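You operate a simulated robot arm through the tools that you are given. There is no shell and no other tool.

The job below is to be done with a simulated robot arm. You get a single attempt, and the scene is never put back.

Task
Put things in order on the top of the side table. At the end: the pestle stands where the brown banded pot stood; the brown banded pot from the top of the side table stands on top of the red book; the yellow stopper stands where the pestle stood; the clear medium jar is on the silver apple tray; whatever was shut is shut again. Leave all else as you found it, and nothing knocked over. Set down upright: medium jar.
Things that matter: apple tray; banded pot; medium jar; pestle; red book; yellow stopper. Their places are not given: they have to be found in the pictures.

The check looks at the end state, three seconds after you hand in, the way a careful person would. Anything else that was tipped, shoved, dropped, spilled or broken makes it a failure. Lids that push on must go on centred and level and be pressed home; caps that screw on are set level and turned clockwise until they are tight.

Robot
A 7-joint arm with a two-finger parallel gripper, fixed in place. Base frame: the origin is at the foot of the arm, x ahead of it, y to its left, z up; the work surface is at about z = 800. Readings come in mm, rad, newtons and seconds.
With the tool pointing down near the work surface it reaches from about 100 to 660 mm from the base axis. Its first joint turns from -1.152 to 1.152 rad. Payload 1.57 kg.
The TCP is the grasp point between the finger pads, 30 mm short of the fingertips. In the tool frame z runs along the fingers and y along their closing line. Largest opening 80 mm; finger width 17, thickness 12; the body of the gripper, 40 by 82 mm, starts 80 mm behind the TCP.
Orientation is told as [roll, pitch, yaw] about the base's x, y, z axes, in that order, counted from this pose: with the fingers straight down and closing along the base's y, the tool's x points along the base's -x, its y along +y and its z along -z.

Tools
- The arm moves only by the tool servo_tool. Its argument "targets" is a list that holds one entry, the list of rows, each a list of 7 numbers: the shift along the base's x, y, z in units of 400 mm (1.0 is 400 mm), then the turn, a rotation vector about the base's x, y, z in units of 180 degrees (1.0 is 180 degrees), then the opening, from 0 (shut) to 1 (fully open). In form: [[[tx, ty, tz, rx, ry, rz, jaw], ...]]. A call has 1 to 20 rows; each row is the pose to reach, as a shift and turn from the pose commanded when the call began. A call with a number of a shift or a turn outside -1 to 1 is refused whole. Rows are played at 5 a second. More than 50 mm and 0.15 rad between two rows, or a gripper value outside its range, and nothing of the call is played. A pose out of reach is approached as far as the arm can. The call stops where the force on the tool passes 40 N (or 10 N more than at its start, if that is more) or the arm is blocked; 0.2 s more then pass. Each finger travels about 72 mm/s and halts on what it meets, pressing with about 34 N; the grip force reading is that of the motor and also rises with nothing between the fingers. The clock runs only during rows and for 0.2 s after the last one: add rows that repeat a pose to give the fingers time. The reply holds the time, the measured pose of the TCP, the force on the tool along the base axes, the opening and the grip force, in the units named above and with some noise, with the torque about the TCP (base axes, N m) and any sound that the robot's microphone picked up.
- Cameras (640 x 400 px; columns grow to the right, rows downward): "scene" is fixed at [35.1, 415.5, 1432.1]; the picture's right is [-0.93, -0.37, 0.00], its down [-0.18, 0.46, -0.87] and it looks along [0.32, -0.81, -0.49] (base axes); focal length 324 px, centre (320, 200). "wrist" rides on the gripper at [72, -7, -122] in the tool frame; the picture's right is [0.09, 1.00, 0.00], its down [-0.84, 0.08, -0.54] and it looks along [-0.54, 0.05, 0.84] (tool axes); focal length 238 px, centre (320, 200).
- camera(camera): a new picture of that camera. It takes no simulated time.
- probe_pixels(camera, pixels): for up to 12 pixels [column, row] of the newest picture of that camera ("zoom" is the newest enlarged one), the place [x, y, z] in the base frame of the surface seen there, good to about 3 mm. It takes no simulated time.
- inspect(camera, box): a new picture of the part [left, top, right, bottom] of that camera's present view, enlarged. It takes no simulated time.
- finish_job(): hands the job in; it is judged then, once.

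Leave the gripper open and the arm clear of the work at the hand-in unless told otherwise.

The tools are called after "Emit:" as a command line: name --argument value ..., lists and objects as JSON in quotes. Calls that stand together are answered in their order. servo_tool: Moves the arm, as the interface text tells. Its arguments: {"type":"object","properties":{"targets":{"type":"array"}},"required":["targets"]} The other tools are called the same way: camera (camera) takes a picture; probe_pixels (camera, pixels) gives the place of the surface under pixels of a picture; inspect (camera, box) takes an enlarged picture of a part of a camera's view; finish_job () hands the job in.

At the start:

```text
clock: 0.0
ee_pos: [507.8, -59.1, 1059.0]
tcp_rot: [0.0, 0.001, -0.001]
wrist_force: [-0.5, 0.2, -0.3]
wrist_torque: [0.02, -0.02, -0.03]
width: 80.0
finger_force: 0.1
```

scene: 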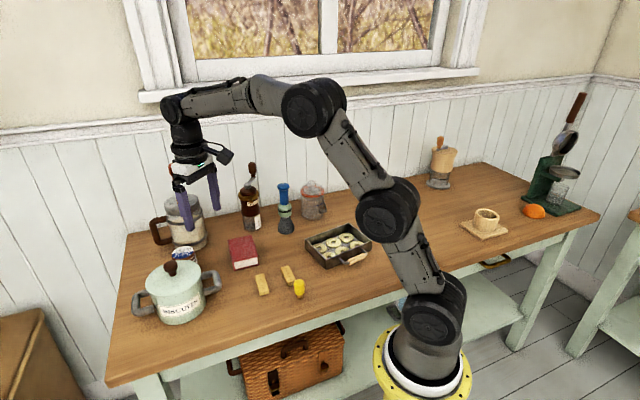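
wrist: 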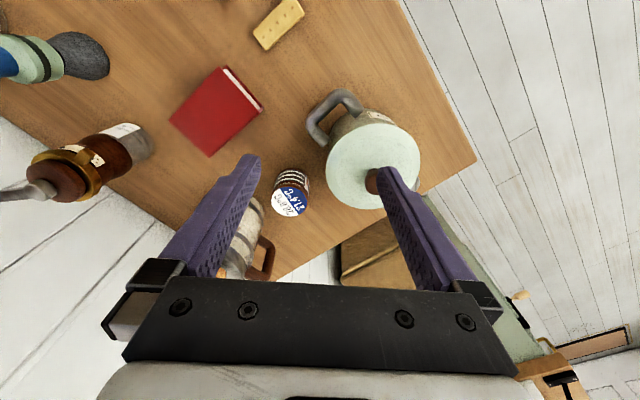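

I'll begin by looking at the table closely, enlarging parts of the scene view to find each named thing.

Emit:
inspect --camera "scene" --box '[120, 160, 260, 330]'

Emit:
inspect --camera "scene" --box '[220, 160, 400, 310]'

Emit:
inspect --camera "scene" --box '[420, 80, 620, 260]'

Emit:
inspect --camera "wrist" --box '[0, 0, 480, 300]'

```text
2.35 times, centred on (190, 245) of scene
```

zoom: 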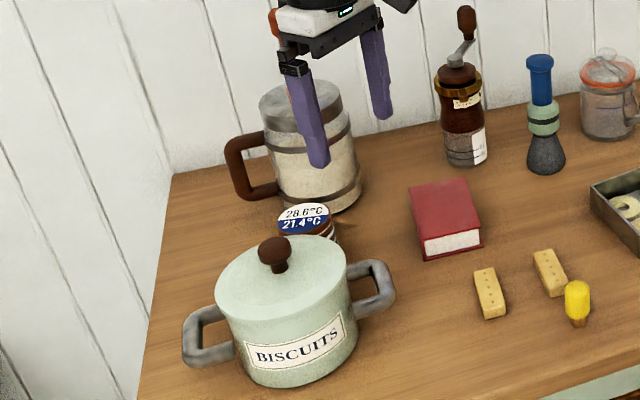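

```text
2.67 times, centred on (310, 235) of scene
```

zoom: 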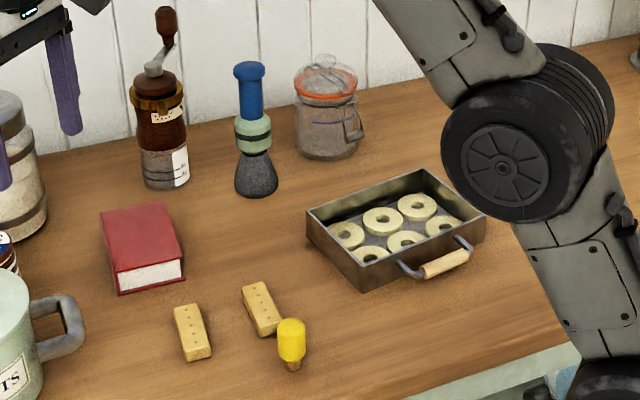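

```text
2.22 times, centred on (520, 170) of scene
```

zoom: 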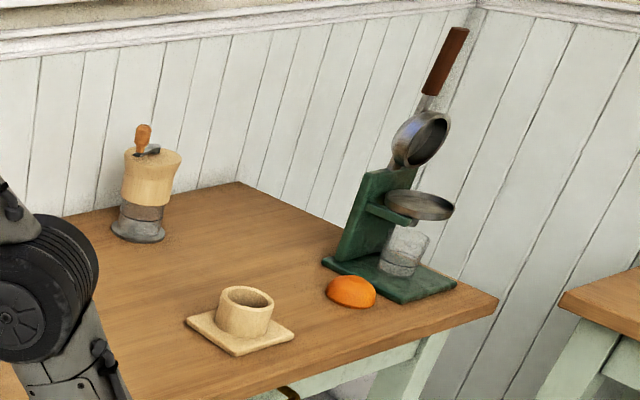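

```text
1.33 times, centred on (240, 150) of wrist
```

zoom: 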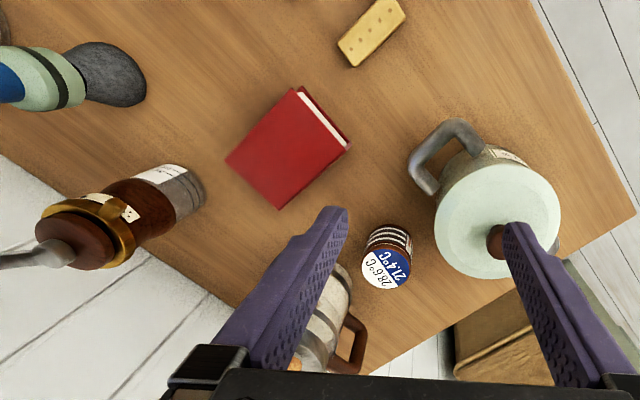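

I see a tankard-like jug with brown bands (182,222), a small banded pot with a printed lid (182,254), a red book (242,252), a blue/green/grey tool (285,208), a clip-top jar (313,200), a tray of apple rings (338,245), and a yellow stopper (299,288). Next I measure surface points on them.

Emit:
camera --camera "scene"

Emit:
probe_pixels --camera "scene" --pixels '[[182, 251], [182, 258], [240, 246], [243, 266], [299, 283], [299, 294], [283, 188], [286, 210], [287, 228], [313, 190], [313, 210], [262, 282]]'

Emit:
probe_pixels --camera "scene" --pixels '[[306, 238], [355, 224], [322, 268], [371, 243], [338, 244], [333, 253], [355, 258], [182, 200], [190, 240], [160, 230], [247, 205], [439, 170]]'

```text
taken
```

scene: 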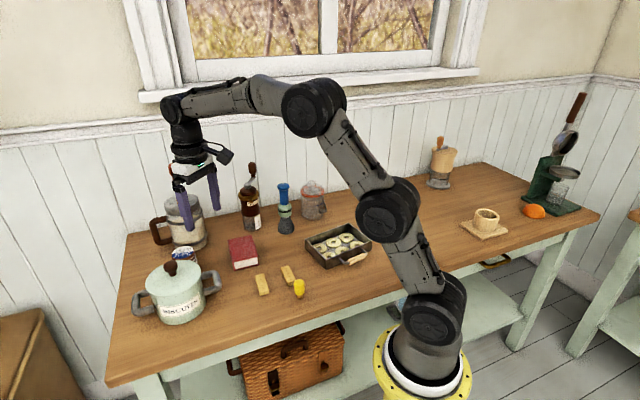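

```text
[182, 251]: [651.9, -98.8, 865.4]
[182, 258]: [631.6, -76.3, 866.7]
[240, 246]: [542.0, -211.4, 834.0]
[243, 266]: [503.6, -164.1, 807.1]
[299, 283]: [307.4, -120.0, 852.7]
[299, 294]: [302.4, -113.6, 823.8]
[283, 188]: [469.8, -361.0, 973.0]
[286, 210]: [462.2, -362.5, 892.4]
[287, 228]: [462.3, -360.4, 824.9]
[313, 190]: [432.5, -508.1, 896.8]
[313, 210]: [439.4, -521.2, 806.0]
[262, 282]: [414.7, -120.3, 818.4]
```

```text
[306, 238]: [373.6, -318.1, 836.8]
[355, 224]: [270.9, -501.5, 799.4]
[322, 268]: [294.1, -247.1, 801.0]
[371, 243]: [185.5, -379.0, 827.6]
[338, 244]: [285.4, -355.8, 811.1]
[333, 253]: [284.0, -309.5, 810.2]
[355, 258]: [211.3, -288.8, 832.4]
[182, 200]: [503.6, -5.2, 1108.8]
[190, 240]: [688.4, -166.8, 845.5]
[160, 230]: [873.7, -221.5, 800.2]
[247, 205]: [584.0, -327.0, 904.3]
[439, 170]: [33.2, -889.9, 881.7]
```

The clip-top jar looks to be close to the edge of reach, so I want finer detail. I enlarge the small pot/jug, the tool and jar, the tray, and the shelf below.

Emit:
inspect --camera "scene" --box '[150, 180, 214, 270]'

Emit:
inspect --camera "scene" --box '[264, 170, 344, 245]'

Emit:
inspect --camera "scene" --box '[220, 290, 540, 400]'

Emit:
inspect --camera "wrist" --box '[240, 140, 340, 240]'

```text
4.44 times, centred on (182, 225) of scene
```

zoom: 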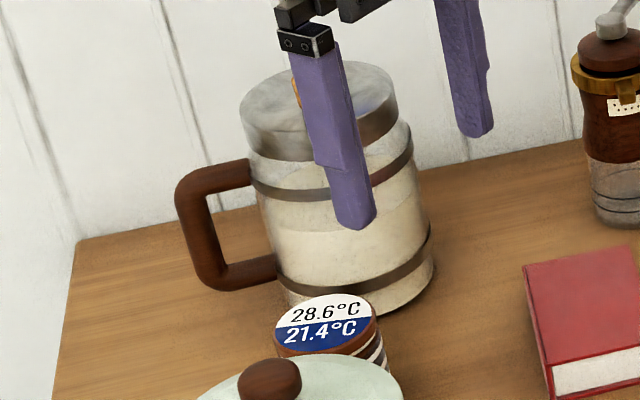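

```text
5.33 times, centred on (304, 208) of scene
```

zoom: 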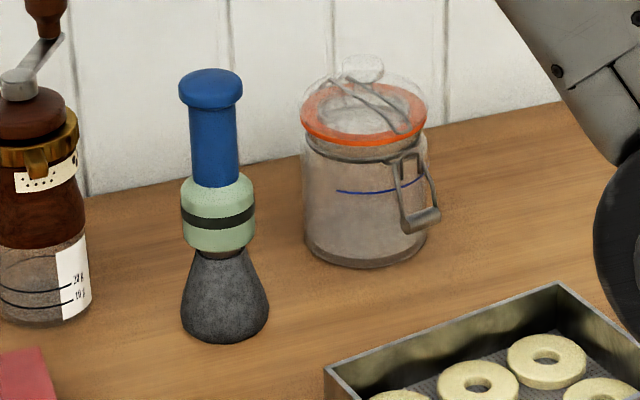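

```text
2.00 times, centred on (380, 345) of scene
```

zoom: 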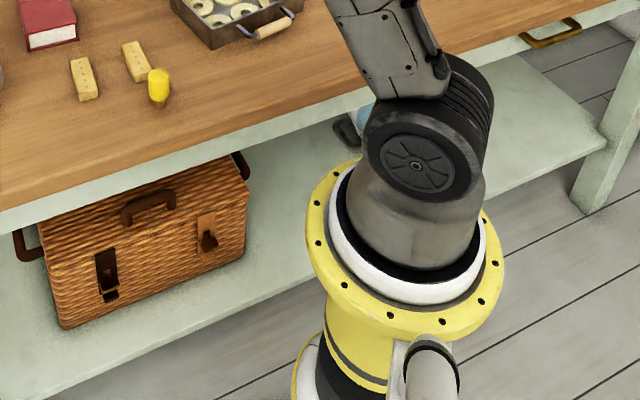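

```text
4.00 times, centred on (290, 190) of wrist
```

zoom: 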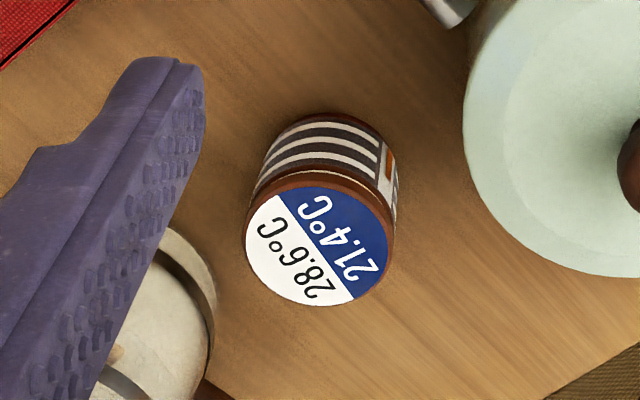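

The small pot is brown with white bands and a printed lid, so it is the "brown banded pot". The blue/green/grey tool may be the pestle and the clip-top jar may be the medium jar. The arm hides part of the table, so I raise it and move it over toward the tray to look from other angles.

Emit:
servo_tool --targets '[[[-0.03, -0.04, 0.03, 0, 0, 0, 1], [-0.09, -0.12, 0.07, 0, 0, 0, 1], [-0.16, -0.2, 0.11, 0, 0, 0, 1], [-0.23, -0.28, 0.15, 0, 0, 0, 1], [-0.3, -0.36, 0.19, 0, 0, 0, 1], [-0.36, -0.44, 0.22, 0, 0, 0, 1], [-0.41, -0.52, 0.23, 0, 0, 0, 1], [-0.445, -0.6, 0.23, 0, 0, 0, 1], [-0.445, -0.6, 0.23, 0, 0, 0, 1]]]'

Emit:
camera --camera "scene"

Emit:
camera --camera "wrist"

```text
clock: 2.0
ee_pos: [329.6, -302.8, 1149.9]
tcp_rot: [0.0, 0.0, 0.0]
wrist_force: [-0.7, -0.1, 0.0]
wrist_torque: [-0.01, 0.0, 0.02]
width: 80.0
finger_force: 0.0
```

```text
taken
```

scene: 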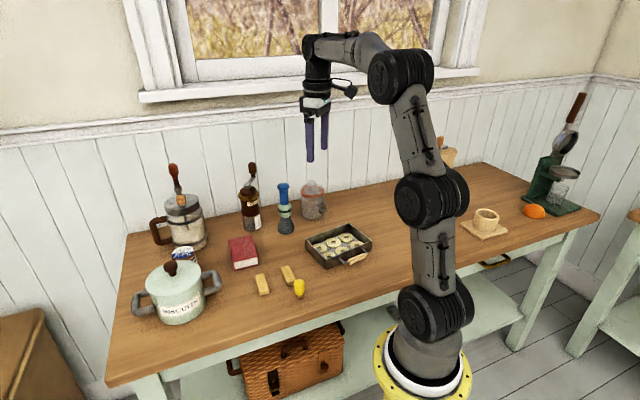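

```text
taken
```

wrist: 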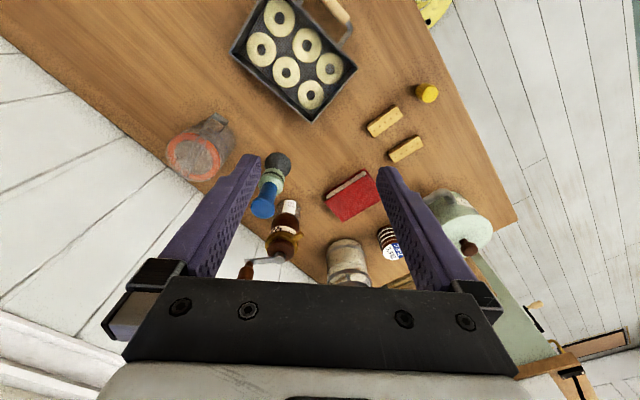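

Now the scene view shows the whole working area: the blue/green/grey tool at (285,208) is the only pestle-like thing, the clip-top jar at (313,200) is the only clear jar. I zoom in and probe for precise geometry.

Emit:
inspect --camera "wrist" --box '[150, 100, 310, 240]'

Emit:
probe_pixels --camera "zoom" --pixels '[[150, 250], [70, 190], [270, 180], [180, 130], [160, 320], [250, 70], [310, 90], [440, 400], [500, 230], [560, 240], [520, 215], [340, 140]]'

Emit:
inspect --camera "wrist" --box '[220, 0, 380, 130]'

Emit:
probe_pixels --camera "zoom" --pixels '[[60, 165], [300, 480], [540, 240], [200, 0], [130, 190], [220, 70], [350, 180], [255, 270], [440, 260], [360, 375], [250, 160], [180, 245]]'

```text
2.86 times, centred on (230, 170) of wrist
```

zoom: 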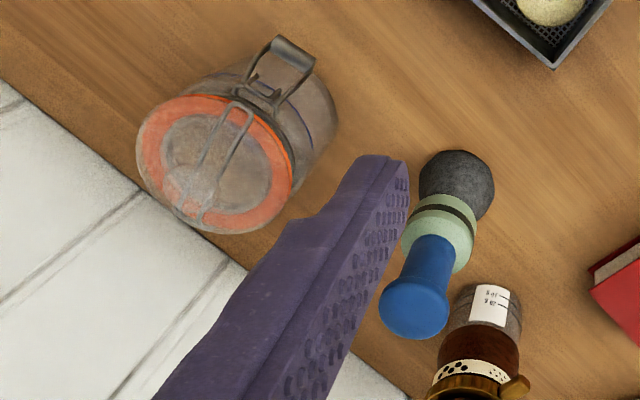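

```text
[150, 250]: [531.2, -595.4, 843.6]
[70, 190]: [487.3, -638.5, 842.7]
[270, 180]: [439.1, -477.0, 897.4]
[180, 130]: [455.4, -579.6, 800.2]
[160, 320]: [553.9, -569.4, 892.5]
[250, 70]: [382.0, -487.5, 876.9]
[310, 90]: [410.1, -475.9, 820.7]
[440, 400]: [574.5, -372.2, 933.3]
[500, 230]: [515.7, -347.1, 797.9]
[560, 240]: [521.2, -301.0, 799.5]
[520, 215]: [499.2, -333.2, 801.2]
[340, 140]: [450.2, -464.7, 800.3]
```

```text
3.08 times, centred on (300, 65) of wrist
```

zoom: 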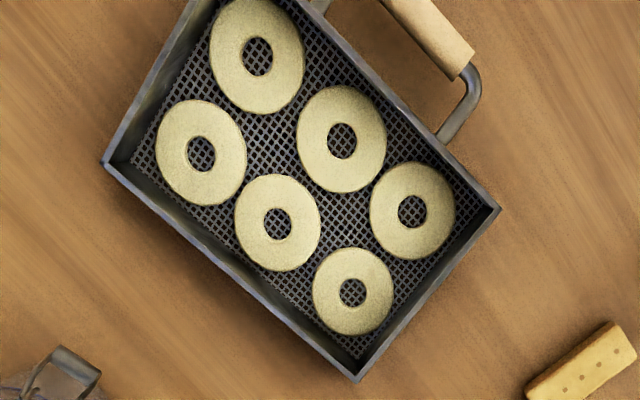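

```text
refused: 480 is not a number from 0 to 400
```

The jar is about 85 mm wide over its lid by my estimate, which may be too wide for the 80 mm opening, so I need a close look at it. I move the wrist camera to a spot facing the jar, turning the tool toward it, staying above everything.

Emit:
servo_tool --targets '[[[0.015, -0.043, -0.04, 0, 0, -0.034, 1], [0.029, -0.086, -0.09, 0, 0, -0.069, 1], [0.044, -0.13, -0.14, 0, 0, -0.103, 1], [0.059, -0.173, -0.19, 0, 0, -0.138, 1], [0.073, -0.216, -0.23, 0, 0, -0.172, 1], [0.088, -0.26, -0.28, 0, 0, -0.206, 1], [0.103, -0.303, -0.32, 0, 0, -0.241, 1], [0.117, -0.346, -0.35, 0, 0, -0.275, 1], [0.117, -0.346, -0.35, 0, 0, -0.275, 1]]]'

Emit:
camera --camera "wrist"

Emit:
camera --camera "scene"

```text
clock: 4.0
ee_pos: [376.2, -438.3, 1011.1]
tcp_rot: [0.001, 0.0, -0.866]
wrist_force: [-0.9, 1.3, 0.7]
wrist_torque: [0.0, 0.0, -0.01]
width: 80.0
finger_force: 0.1
```

```text
taken
```

wrist: 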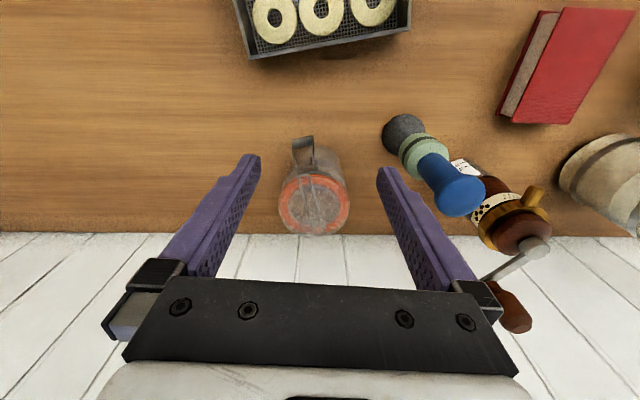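

```text
taken
```

scene: 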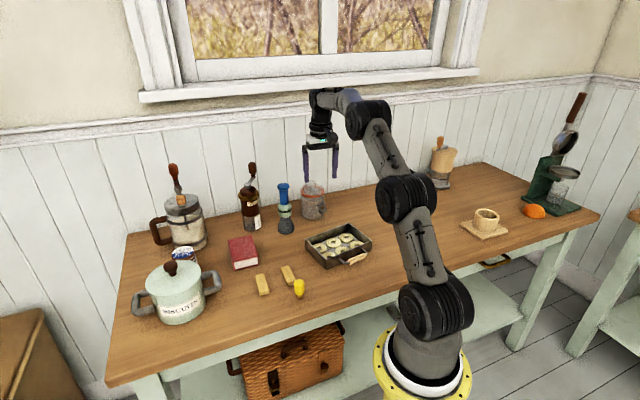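

The wrist view shows the jar from above at (315,195). I enlarge it in both cameras.

Emit:
inspect --camera "wrist" --box '[260, 120, 370, 245]'

Emit:
inspect --camera "scene" --box '[280, 170, 350, 230]'

Emit:
probe_pixels --camera "zoom" --pixels '[[215, 120], [300, 105], [370, 150], [225, 145], [290, 180], [290, 240], [230, 260], [350, 270], [300, 300], [350, 230], [365, 255], [290, 85]]'

```text
3.20 times, centred on (315, 182) of wrist
```

zoom: 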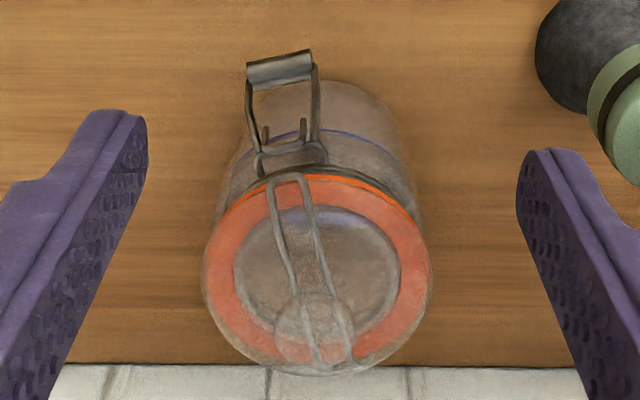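

```text
6.67 times, centred on (315, 200) of scene
```

zoom: 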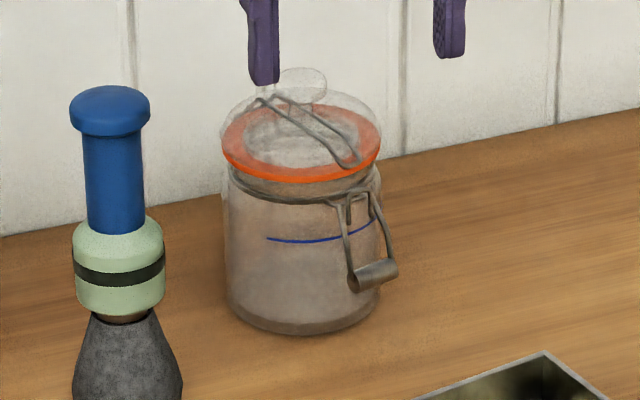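

```text
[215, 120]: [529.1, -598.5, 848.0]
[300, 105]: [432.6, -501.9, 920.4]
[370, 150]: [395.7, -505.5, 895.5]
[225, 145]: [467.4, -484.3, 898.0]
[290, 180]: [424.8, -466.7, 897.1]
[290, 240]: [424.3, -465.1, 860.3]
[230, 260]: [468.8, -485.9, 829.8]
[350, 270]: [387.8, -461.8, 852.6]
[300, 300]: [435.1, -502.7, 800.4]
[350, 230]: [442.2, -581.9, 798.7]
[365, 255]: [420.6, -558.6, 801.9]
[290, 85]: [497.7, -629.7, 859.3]
```

The jar measures roughly 80 mm across the body (blue mark at R≈40 from its axis near (434,-504)), and it has a glass knob on its clipped lid. I probe the lid, ring, clip and knob in the wrist view for the exact axis and heights.

Emit:
inspect --camera "wrist" --box '[270, 165, 360, 240]'

Emit:
probe_pixels --camera "zoom" --pixels '[[70, 170], [550, 170], [300, 330], [280, 20], [120, 80], [500, 80], [290, 240], [350, 240], [320, 130], [250, 30], [310, 200], [320, 270]]'

```text
5.33 times, centred on (315, 202) of wrist
```

zoom: 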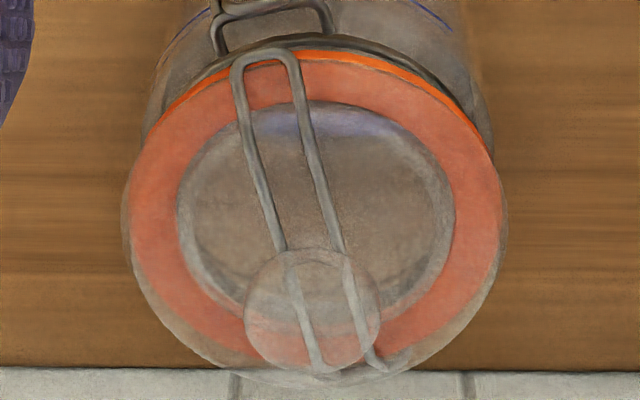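

```text
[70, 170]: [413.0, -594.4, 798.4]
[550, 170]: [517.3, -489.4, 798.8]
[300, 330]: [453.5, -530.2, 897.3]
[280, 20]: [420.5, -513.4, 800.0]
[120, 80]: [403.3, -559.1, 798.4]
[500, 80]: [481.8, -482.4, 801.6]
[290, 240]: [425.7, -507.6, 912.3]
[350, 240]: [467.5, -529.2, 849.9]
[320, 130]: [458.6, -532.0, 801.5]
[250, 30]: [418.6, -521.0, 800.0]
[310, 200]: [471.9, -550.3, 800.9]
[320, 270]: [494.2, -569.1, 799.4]
```

The knob axis agrees with the jar axis near (434,-504), with the knob centre about z=931–940 and about 27 mm wide; the hold-down wires run under it. That gives a grasp. Next I look at the tray from above, moving the camera back toward it.

Emit:
servo_tool --targets '[[[-0.045, 0.05, 0.02, 0, 0, 0, 1], [-0.1, 0.11, 0.02, 0, 0, 0, 1], [-0.16, 0.18, 0.0, 0, 0, 0, 1], [-0.22, 0.25, -0.04, 0, 0, 0, 1], [-0.28, 0.32, -0.08, 0, 0, 0, 1], [-0.34, 0.39, -0.1, 0, 0, 0, 1], [-0.3625, 0.415, -0.1, 0, 0, 0, 1], [-0.3625, 0.415, -0.1, 0, 0, 0, 1]]]'

Emit:
camera --camera "wrist"

```text
clock: 5.8
ee_pos: [230.1, -274.2, 971.2]
tcp_rot: [0.001, 0.0, -0.864]
wrist_force: [0.2, 0.6, 0.3]
wrist_torque: [0.0, -0.02, 0.01]
width: 79.8
finger_force: 0.2
```

```text
taken
```

wrist: 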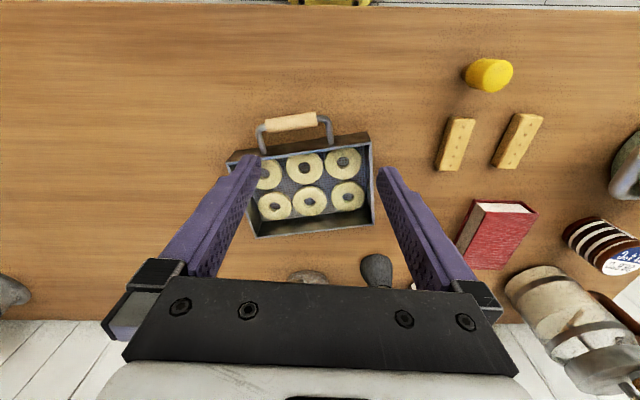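

The tray is well seen at (303,190). I enlarge it and probe corners, ring tops and floor.

Emit:
inspect --camera "wrist" --box '[215, 100, 390, 250]'

Emit:
probe_pixels --camera "zoom" --pixels '[[501, 335], [202, 361], [498, 120], [135, 170], [330, 150], [430, 145], [345, 250], [450, 240], [250, 265], [385, 190], [395, 255], [300, 320]]'

Emit:
probe_pixels --camera "zoom" --pixels '[[380, 225], [318, 185], [338, 175], [440, 170], [350, 215], [350, 270], [455, 265], [425, 90], [190, 90], [300, 60], [487, 240], [345, 345]]'

```text
2.67 times, centred on (302, 175) of wrist
```

zoom: 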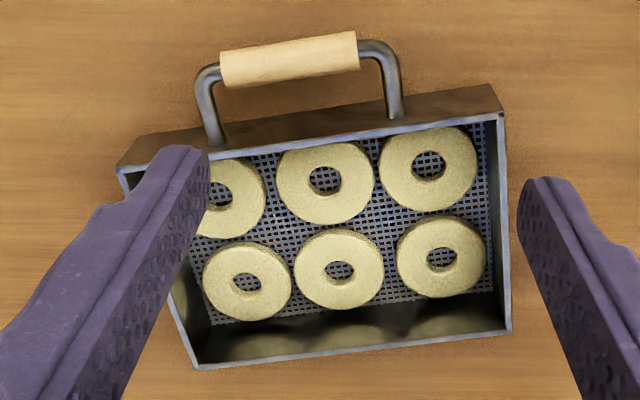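

```text
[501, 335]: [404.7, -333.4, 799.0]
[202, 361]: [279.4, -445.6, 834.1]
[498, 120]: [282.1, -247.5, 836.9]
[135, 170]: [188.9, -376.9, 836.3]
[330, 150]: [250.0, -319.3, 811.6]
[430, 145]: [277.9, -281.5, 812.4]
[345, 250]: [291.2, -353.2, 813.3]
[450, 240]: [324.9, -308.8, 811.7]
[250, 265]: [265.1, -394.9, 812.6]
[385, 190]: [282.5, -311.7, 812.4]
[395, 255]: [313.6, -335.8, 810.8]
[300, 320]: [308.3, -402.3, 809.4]
```

```text
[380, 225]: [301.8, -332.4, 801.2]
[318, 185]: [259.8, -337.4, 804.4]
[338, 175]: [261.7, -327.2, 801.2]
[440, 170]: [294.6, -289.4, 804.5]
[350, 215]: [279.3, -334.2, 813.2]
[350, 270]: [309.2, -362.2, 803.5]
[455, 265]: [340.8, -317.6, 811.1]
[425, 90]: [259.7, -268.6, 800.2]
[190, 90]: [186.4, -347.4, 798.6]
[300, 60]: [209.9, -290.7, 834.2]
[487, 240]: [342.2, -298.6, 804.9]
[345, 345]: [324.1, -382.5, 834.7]
```

Tray numbers: rim about z=835, apple-ring tops about 812, floor about 803, rim centre about (281,-347), inside about 112×155 mm, so the jar fits upright on the rings. Now I move to look at the yellow stopper.

Emit:
servo_tool --targets '[[[0.0, 0.06, 0.0, 0, 0, 0.02, 1], [0.005, 0.13, -0.02, 0, 0, 0.045, 1], [0.01, 0.2, -0.04, 0, 0, 0.07, 1], [0.015, 0.27, -0.06, 0, 0, 0.095, 1], [0.02, 0.34, -0.08, 0, 0, 0.12, 1], [0.025, 0.41, -0.1, 0, 0, 0.14, 1], [0.025, 0.452, -0.12, 0, 0, 0.157, 1], [0.025, 0.452, -0.12, 0, 0, 0.157, 1]]]'

Emit:
camera --camera "wrist"

Emit:
inspect --camera "scene" --box '[270, 260, 330, 310]'

```text
clock: 7.6
ee_pos: [242.5, -91.9, 923.8]
tcp_rot: [0.0, -0.001, -0.369]
wrist_force: [0.3, -0.1, 0.3]
wrist_torque: [0.0, -0.01, 0.01]
width: 79.9
finger_force: 0.1
```

```text
taken
```

wrist: 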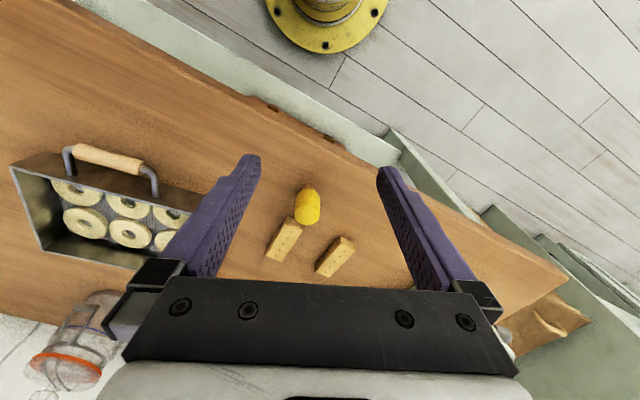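

```text
8.00 times, centred on (300, 285) of scene
```

zoom: 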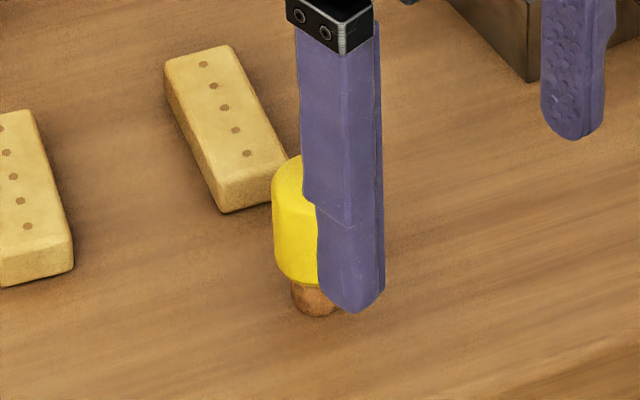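

I enlarge the stopper in the wrist view at (307,205) and probe it with the two biscuits next to it.

Emit:
inspect --camera "wrist" --box '[260, 170, 370, 285]'

Emit:
probe_pixels --camera "zoom" --pixels '[[300, 80], [265, 120], [285, 165], [330, 140], [250, 100], [335, 110], [275, 70], [250, 195], [280, 205], [160, 310], [210, 340], [400, 280]]'

```text
3.48 times, centred on (315, 228) of wrist
```

zoom: 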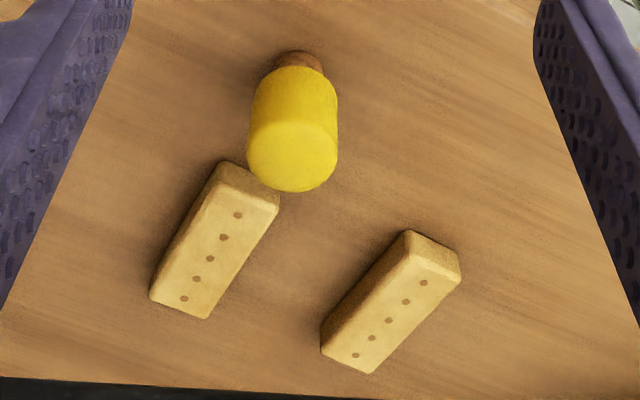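

```text
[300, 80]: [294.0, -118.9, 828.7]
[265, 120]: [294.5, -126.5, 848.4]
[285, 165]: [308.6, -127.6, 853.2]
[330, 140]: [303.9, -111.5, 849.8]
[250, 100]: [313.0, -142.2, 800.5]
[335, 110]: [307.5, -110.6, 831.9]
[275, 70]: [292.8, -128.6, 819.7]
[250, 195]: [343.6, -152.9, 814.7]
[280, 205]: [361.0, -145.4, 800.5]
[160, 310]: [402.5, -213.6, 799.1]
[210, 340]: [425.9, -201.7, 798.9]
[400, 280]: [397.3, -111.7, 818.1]
```

The stopper's axis comes out at about (306,-122.5), cap about 26 mm wide, top z≈854, with a clear way for the fingers. Before going toward the banded pot I check the height of the biscuit pot knob and its neighbours in the scene view.

Emit:
camera --camera "scene"

Emit:
probe_pixels --camera "scene" --pixels '[[171, 265], [171, 285], [212, 282], [140, 303], [176, 252], [190, 254], [186, 262], [182, 200], [185, 225], [177, 190], [171, 168], [155, 222]]'

```text
taken
```

scene: 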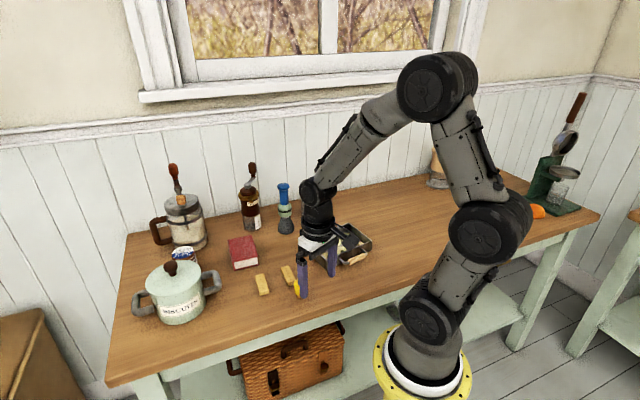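

```text
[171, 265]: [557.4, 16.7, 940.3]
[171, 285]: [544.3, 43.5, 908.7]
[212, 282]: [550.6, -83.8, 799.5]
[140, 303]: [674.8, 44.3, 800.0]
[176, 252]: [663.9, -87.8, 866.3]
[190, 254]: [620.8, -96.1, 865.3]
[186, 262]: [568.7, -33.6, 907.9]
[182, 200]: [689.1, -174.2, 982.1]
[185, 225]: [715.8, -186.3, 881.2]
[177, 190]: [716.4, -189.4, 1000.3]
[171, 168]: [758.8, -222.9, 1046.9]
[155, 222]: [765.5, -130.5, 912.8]
```

Biscuit-pot knob top is about z=948 at (557,17); the banded pot's top is z≈866 near (640,-92); the jug stands near (730,-215). I rise over everything and move to look at the banded pot.

Emit:
servo_tool --targets '[[[0.05, 0.0, 0.1, 0, 0, 0.01, 1], [0.14, 0.01, 0.18, 0, 0, 0.02, 1], [0.24, 0.02, 0.22, 0, 0, 0.03, 1], [0.34, 0.03, 0.22, 0, 0, 0.04, 1], [0.45, 0.04, 0.22, 0, 0, 0.05, 1], [0.56, 0.042, 0.22, 0, 0, 0.06, 1], [0.67, 0.042, 0.22, 0, 0, 0.073, 1], [0.75, 0.042, 0.22, 0, 0, 0.073, 1], [0.75, 0.042, 0.22, 0, 0, 0.073, 1]]]'

Emit:
camera --camera "wrist"

Emit:
inspect --camera "wrist" --box '[250, 120, 390, 260]'

```text
clock: 9.6
ee_pos: [541.2, -72.5, 1013.8]
tcp_rot: [-0.002, 0.001, -0.141]
wrist_force: [0.3, -0.6, 0.3]
wrist_torque: [-0.02, 0.01, 0.05]
width: 80.1
finger_force: 0.0
```

```text
taken
```

wrist: 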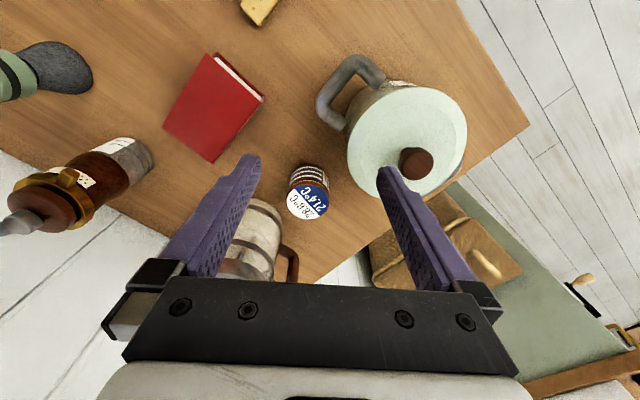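

```text
2.86 times, centred on (320, 190) of wrist
```

zoom: 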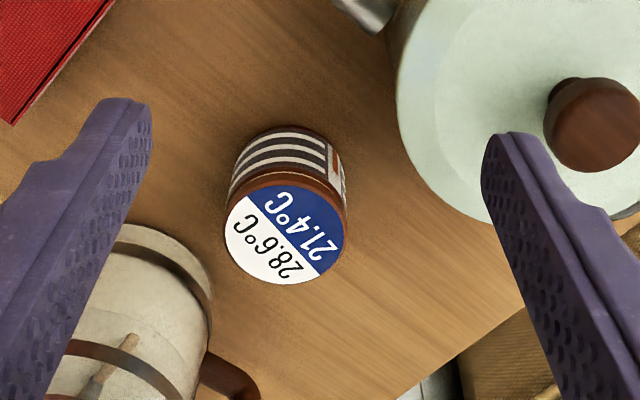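

I probe the banded pot's top and sides, the book, and the nearby jug and biscuit pot from this view.

Emit:
probe_pixels --camera "zoom" --pixels '[[232, 235], [338, 235], [285, 195], [285, 278], [285, 160], [240, 190], [335, 170], [285, 233], [210, 300], [420, 170], [200, 290], [280, 130]]'

Emit:
inspect --camera "wrist" --box '[150, 40, 280, 170]'

Emit:
probe_pixels --camera "zoom" --pixels '[[205, 50], [65, 265], [195, 370], [330, 190], [190, 200], [210, 40], [345, 175], [120, 250], [250, 120], [190, 330], [280, 110], [330, 200]]'

```text
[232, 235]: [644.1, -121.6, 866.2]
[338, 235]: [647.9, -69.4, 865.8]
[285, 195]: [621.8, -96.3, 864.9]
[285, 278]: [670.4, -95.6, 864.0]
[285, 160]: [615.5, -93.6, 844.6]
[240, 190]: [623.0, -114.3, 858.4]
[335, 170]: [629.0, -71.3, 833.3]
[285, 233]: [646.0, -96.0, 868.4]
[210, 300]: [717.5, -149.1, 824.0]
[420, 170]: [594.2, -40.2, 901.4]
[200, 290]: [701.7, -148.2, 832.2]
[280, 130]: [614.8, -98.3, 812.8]
```

```text
3.08 times, centred on (215, 105) of wrist
```

zoom: 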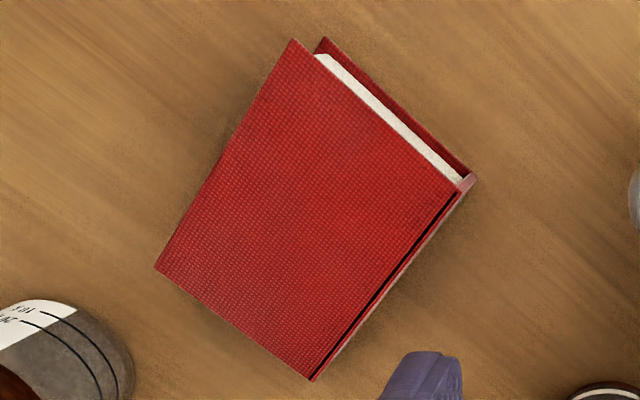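

```text
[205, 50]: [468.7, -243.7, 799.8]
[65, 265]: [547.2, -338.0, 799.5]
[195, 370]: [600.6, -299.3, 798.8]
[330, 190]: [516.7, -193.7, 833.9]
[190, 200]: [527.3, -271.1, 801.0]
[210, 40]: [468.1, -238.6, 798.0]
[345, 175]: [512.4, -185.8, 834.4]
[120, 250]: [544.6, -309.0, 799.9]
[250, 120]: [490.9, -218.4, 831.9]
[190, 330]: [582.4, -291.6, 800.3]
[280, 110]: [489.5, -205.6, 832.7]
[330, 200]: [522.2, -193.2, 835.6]
```

The banded pot's axis is about (645,-95), 59 mm wide, top z≈867; the book's top (z≈834) is centred near (527,-205). I move over the pot with open fingers at a safe height and read the pose.

Emit:
servo_tool --targets '[[[0.09, -0.018, 0, 0, 0, 0, 1], [0.18, -0.036, 0, 0, 0, 0, 1], [0.2585, -0.0528, 0, 0, 0, 0, 1], [0.2585, -0.0528, -0.1, 0, 0, 0, 1], [0.2585, -0.0528, -0.2, 0, 0, 0, 1], [0.2585, -0.0528, -0.2, 0, 0, 0, 1]]]'

Emit:
camera --camera "wrist"

Emit:
inspect --camera "scene" --box '[120, 150, 280, 290]'

```text
clock: 11.0
ee_pos: [644.7, -92.2, 928.8]
tcp_rot: [0.0, -0.001, -0.141]
wrist_force: [0.0, -0.3, 0.1]
wrist_torque: [0.01, -0.01, 0.01]
width: 80.1
finger_force: 0.0
out of reach, approached as far as the arm can: row 3, 4, 5
```

```text
taken
```

wrist: 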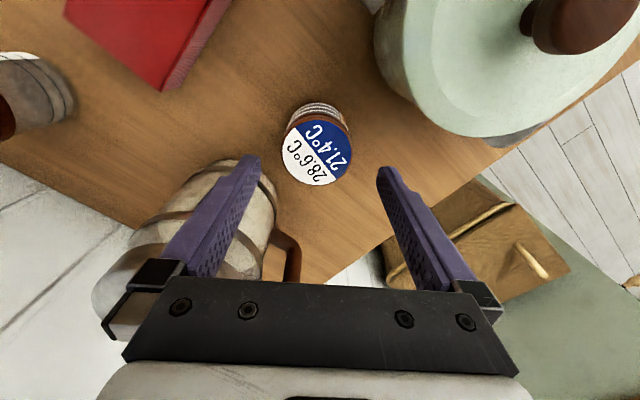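

```text
2.86 times, centred on (200, 220) of scene
```

zoom: 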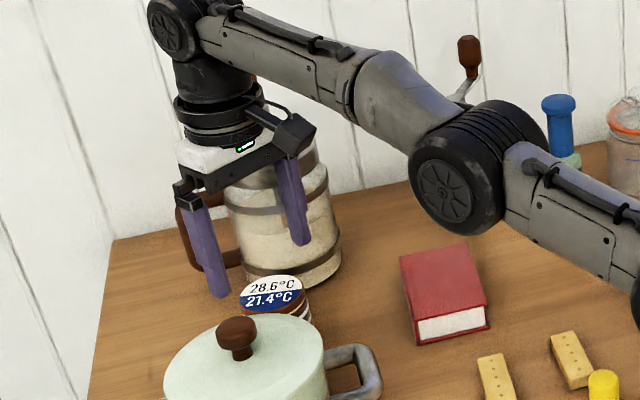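

The wrist view shows the pot's lid centred between the fingers to within about 2 mm (pot at (318,153), expected finger midpoint (320,153)). The report says this spot is at the reach limit but the pose was reached within ~3 mm. I nudge 2 mm to the right (−y) and go down around the pot.

Emit:
servo_tool --targets '[[[0, -0.005, -0.06, 0, 0, 0, 1], [0, -0.005, -0.13, 0, 0, 0, 1], [0, -0.005, -0.19, 0, 0, 0, 1], [0, -0.005, -0.23, 0, 0, 0, 1], [0, -0.005, -0.23, 0, 0, 0, 1]]]'

Emit:
camera --camera "wrist"

Emit:
inspect --camera "scene" --box '[120, 150, 280, 290]'

```text
clock: 12.2
ee_pos: [646.4, -97.1, 840.9]
tcp_rot: [0.001, -0.002, -0.142]
wrist_force: [0.0, 0.4, 0.2]
wrist_torque: [0.03, -0.03, 0.0]
width: 80.1
finger_force: 0.1
```

```text
taken
```

wrist: 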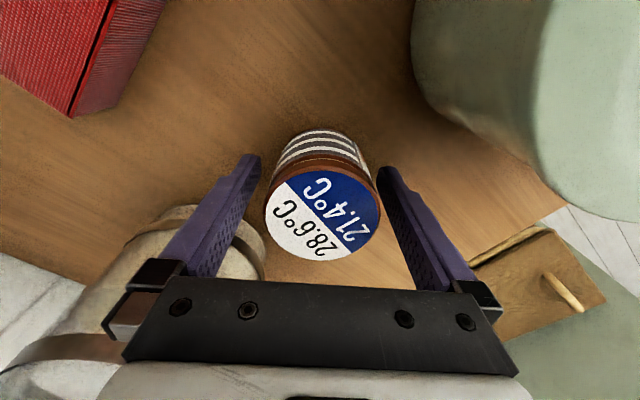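

```text
2.86 times, centred on (200, 220) of scene
```

zoom: 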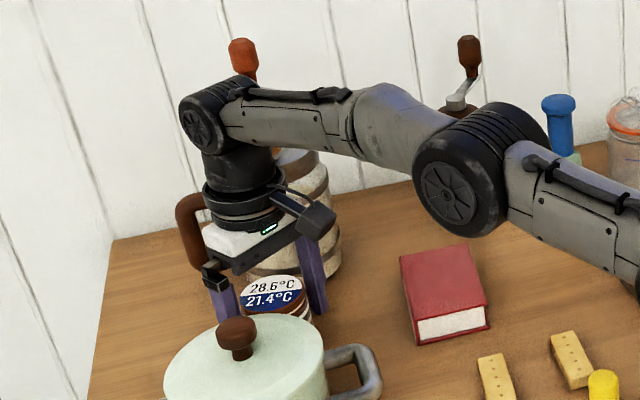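

The pot sits between the fingers with room on both sides and no force. I close the fingers in place.

Emit:
servo_tool --targets '[[[0, 0, 0, 0, 0, 0, 0.6], [0, 0, 0, 0, 0, 0, 0.3], [0, 0, 0, 0, 0, 0, 0.0], [0, 0, 0, 0, 0, 0, 0.0], [0, 0, 0, 0, 0, 0, 0.0]]]'

Emit:
camera --camera "wrist"

```text
clock: 13.4
ee_pos: [646.3, -95.5, 839.0]
tcp_rot: [0.0, -0.001, -0.142]
wrist_force: [0.1, 1.0, 0.0]
wrist_torque: [0.0, -0.05, 0.02]
width: 59.1
finger_force: 34.5
```

```text
taken
```

wrist: 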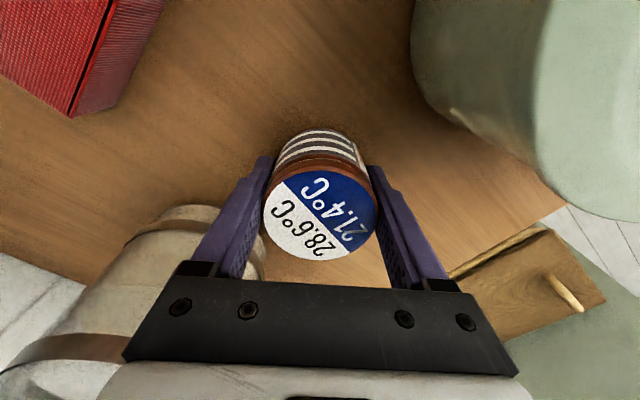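

Gripped at 59 mm with the pot axis on the tool centre. I lift straight up 70 mm and look.

Emit:
servo_tool --targets '[[[0, 0, 0.02, 0, 0, 0, 0], [0, 0, 0.06, 0, 0, 0, 0], [0, 0, 0.12, 0, 0, 0, 0], [0, 0, 0.175, 0, 0, 0, 0], [0, 0, 0.175, 0, 0, 0, 0]]]'

Emit:
inspect --camera "scene" --box '[120, 150, 280, 290]'

Emit:
inspect --camera "scene" --box '[220, 230, 265, 275]'

Emit:
probe_pixels --camera "zoom" --pixels '[[210, 100], [385, 80], [430, 240], [245, 290], [320, 170], [320, 185], [260, 200], [370, 160], [300, 100], [340, 240], [200, 90], [240, 320]]'

```text
clock: 14.6
ee_pos: [643.7, -96.6, 910.6]
tcp_rot: [-0.001, 0.0, -0.142]
wrist_force: [0.4, -1.0, -2.6]
wrist_torque: [-0.03, 0.02, -0.02]
width: 59.0
finger_force: 33.9
```

```text
2.86 times, centred on (200, 220) of scene
```

zoom: 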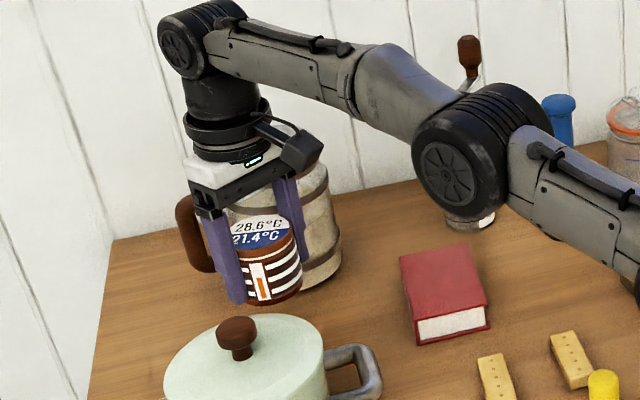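

```text
8.89 times, centred on (242, 252) of scene
```

zoom: 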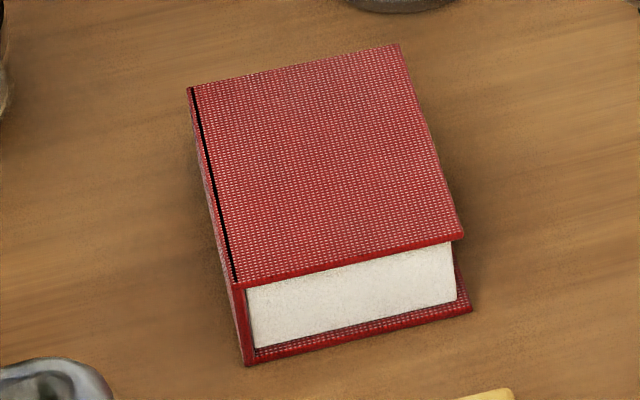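

```text
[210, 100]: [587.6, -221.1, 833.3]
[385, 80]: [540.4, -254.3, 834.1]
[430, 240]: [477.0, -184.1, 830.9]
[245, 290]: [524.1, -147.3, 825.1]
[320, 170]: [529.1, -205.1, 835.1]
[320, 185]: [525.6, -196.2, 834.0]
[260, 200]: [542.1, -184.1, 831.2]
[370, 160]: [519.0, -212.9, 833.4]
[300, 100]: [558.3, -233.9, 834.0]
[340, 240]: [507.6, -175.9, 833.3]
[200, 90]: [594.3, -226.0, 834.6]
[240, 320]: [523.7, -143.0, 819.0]
```

Pot is lifted cleanly (weight about 2.6 N). The book's top centre, averaged from both views, is about (530,-207.5), z=834. I carry the pot over the book and stop about 3 mm above contact.

Emit:
servo_tool --targets '[[[-0.06, -0.057, 0, 0, 0, 0, 0], [-0.14, -0.134, 0, 0, 0, 0, 0], [-0.22, -0.21, 0, 0, 0, 0, 0], [-0.2875, -0.276, 0, 0, 0, 0, 0], [-0.2875, -0.276, 0, 0, 0, 0, 0], [-0.2875, -0.276, -0.05, 0, 0, 0, 0], [-0.2875, -0.276, -0.0825, 0, 0, 0, 0], [-0.2875, -0.276, -0.0825, 0, 0, 0, 0]]]'

Emit:
inspect --camera "scene" --box '[200, 190, 290, 280]'

Emit:
camera --camera "wrist"

```text
clock: 16.4
ee_pos: [532.6, -209.2, 876.9]
tcp_rot: [-0.001, -0.001, -0.141]
wrist_force: [1.2, 0.1, -1.2]
wrist_torque: [0.01, -0.01, -0.04]
width: 59.0
finger_force: 34.1
```

```text
4.44 times, centred on (245, 235) of scene
```

zoom: 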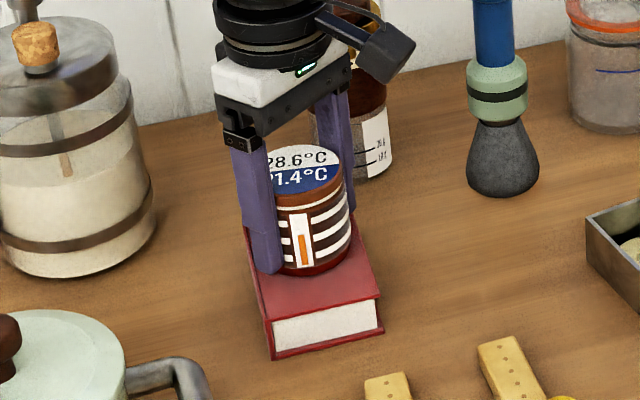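

```text
taken
```

wrist: 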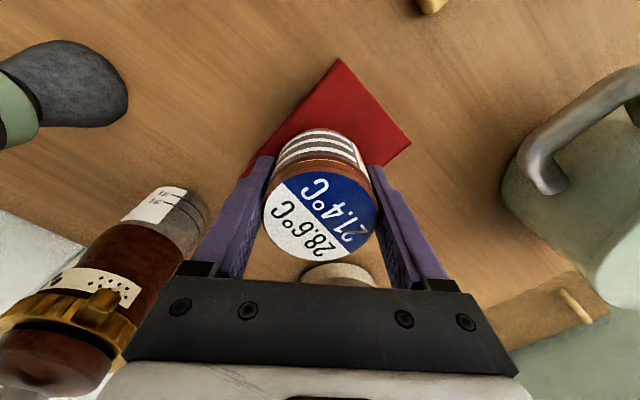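

The pot is level and over the book; in the scene zoom its base centre (~312,255) is about 3 mm right of the face centre (307,256). I shift about 2 mm left and lower it to touch.

Emit:
servo_tool --targets '[[[0.004, 0.002, 0, 0, 0, 0, 0], [0.004, 0.002, -0.003, 0, 0, 0, 0], [0.004, 0.002, -0.006, 0, 0, 0, 0], [0.004, 0.002, -0.0075, 0, 0, 0, 0], [0.004, 0.002, -0.0075, 0, 0, 0, 0]]]'

```text
clock: 17.6
ee_pos: [533.7, -206.5, 873.8]
tcp_rot: [0.001, -0.001, -0.141]
wrist_force: [-1.2, 0.0, 1.9]
wrist_torque: [0.0, 0.03, -0.04]
width: 59.1
finger_force: 34.2
```

The vertical force went from about −2 to +1.9 N, so the pot is resting on the book. I open the fingers fully, wait, then rise.

Emit:
servo_tool --targets '[[[0, 0, 0, 0, 0, 0, 0.8], [0, 0, 0, 0, 0, 0, 0.9], [0, 0, 0, 0, 0, 0, 1], [0, 0, 0, 0, 0, 0, 1]]]'

Emit:
inspect --camera "scene" --box '[200, 190, 290, 280]'

Emit:
camera --camera "wrist"

```text
clock: 18.6
ee_pos: [533.1, -206.7, 872.1]
tcp_rot: [0.001, -0.001, -0.14]
wrist_force: [0.4, 0.2, 0.0]
wrist_torque: [0.0, -0.01, 0.02]
width: 79.9
finger_force: 0.0
```

```text
4.44 times, centred on (245, 235) of scene
```

zoom: 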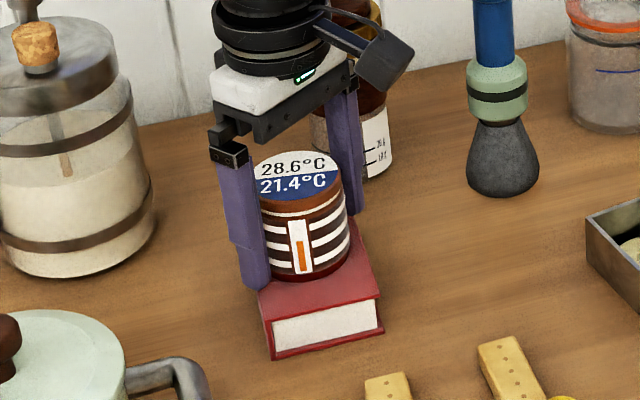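

```text
taken
```

wrist: 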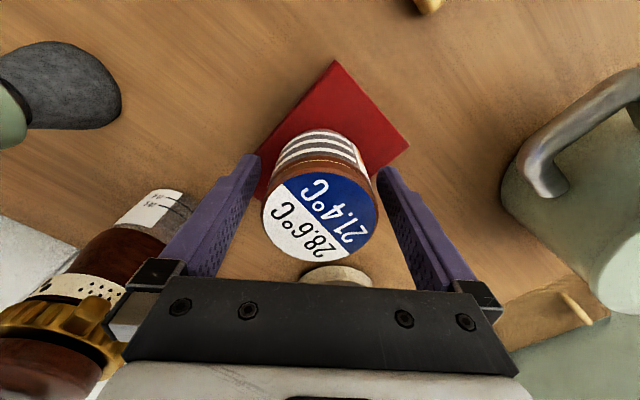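

The pot stands level on the book, well inside its edges. I rise straight up, then move to a viewing pose facing the pestle.

Emit:
servo_tool --targets '[[[0, 0, 0.05, 0, 0, 0, 1], [0, 0, 0.15, 0, 0, 0, 1], [0, 0, 0.26, 0, 0, 0, 1], [0, 0, 0.36, 0, 0, 0, 1], [-0.06, -0.05, 0.39, 0, 0, -0.03, 1], [-0.13, -0.1, 0.39, 0, 0, -0.07, 1], [-0.2, -0.15, 0.39, 0, 0, -0.11, 1], [-0.27, -0.21, 0.39, 0, 0, -0.14, 1], [-0.334, -0.2725, 0.39, 0, 0, -0.1684, 1], [-0.334, -0.2725, 0.39, 0, 0, -0.1684, 1]]]'

Emit:
camera --camera "wrist"

Emit:
camera --camera "scene"

Emit:
inspect --camera "scene" --box '[255, 175, 320, 240]'

Emit:
probe_pixels --camera "zoom" --pixels '[[285, 75], [285, 55], [290, 110], [292, 150], [300, 200], [300, 225], [305, 300], [305, 330], [275, 330], [335, 320], [265, 200], [328, 195]]'

```text
clock: 20.8
ee_pos: [397.2, -316.5, 1026.4]
tcp_rot: [0.0, 0.002, -0.671]
wrist_force: [-0.1, -0.2, 0.1]
wrist_torque: [0.03, -0.02, 0.0]
width: 80.0
finger_force: 0.1
```

```text
taken
```

wrist: 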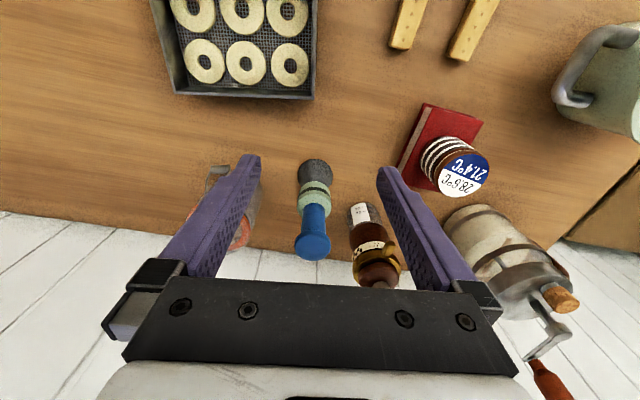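

```text
taken
```

scene: 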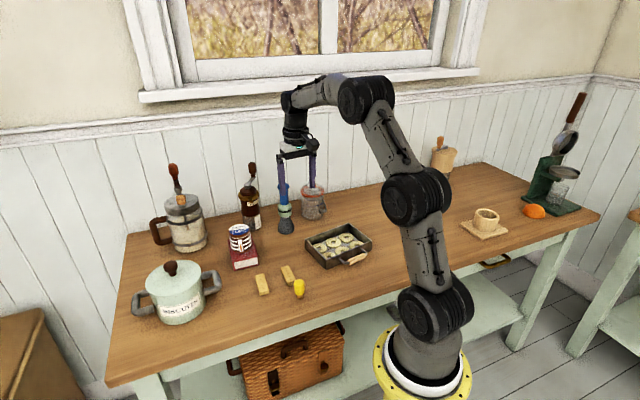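

```text
6.15 times, centred on (288, 208) of scene
```

zoom: 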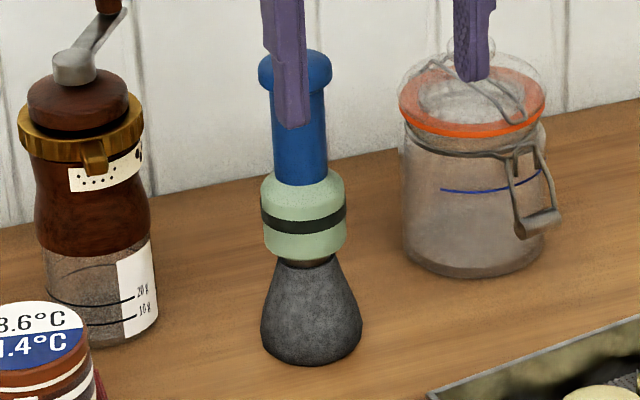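

```text
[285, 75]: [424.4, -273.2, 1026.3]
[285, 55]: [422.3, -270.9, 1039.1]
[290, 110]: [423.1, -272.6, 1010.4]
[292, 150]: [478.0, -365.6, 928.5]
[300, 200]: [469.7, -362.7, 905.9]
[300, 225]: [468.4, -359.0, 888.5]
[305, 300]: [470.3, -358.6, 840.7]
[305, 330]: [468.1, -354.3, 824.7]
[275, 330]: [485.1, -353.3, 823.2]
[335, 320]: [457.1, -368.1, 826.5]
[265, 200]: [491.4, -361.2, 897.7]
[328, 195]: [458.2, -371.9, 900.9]
```

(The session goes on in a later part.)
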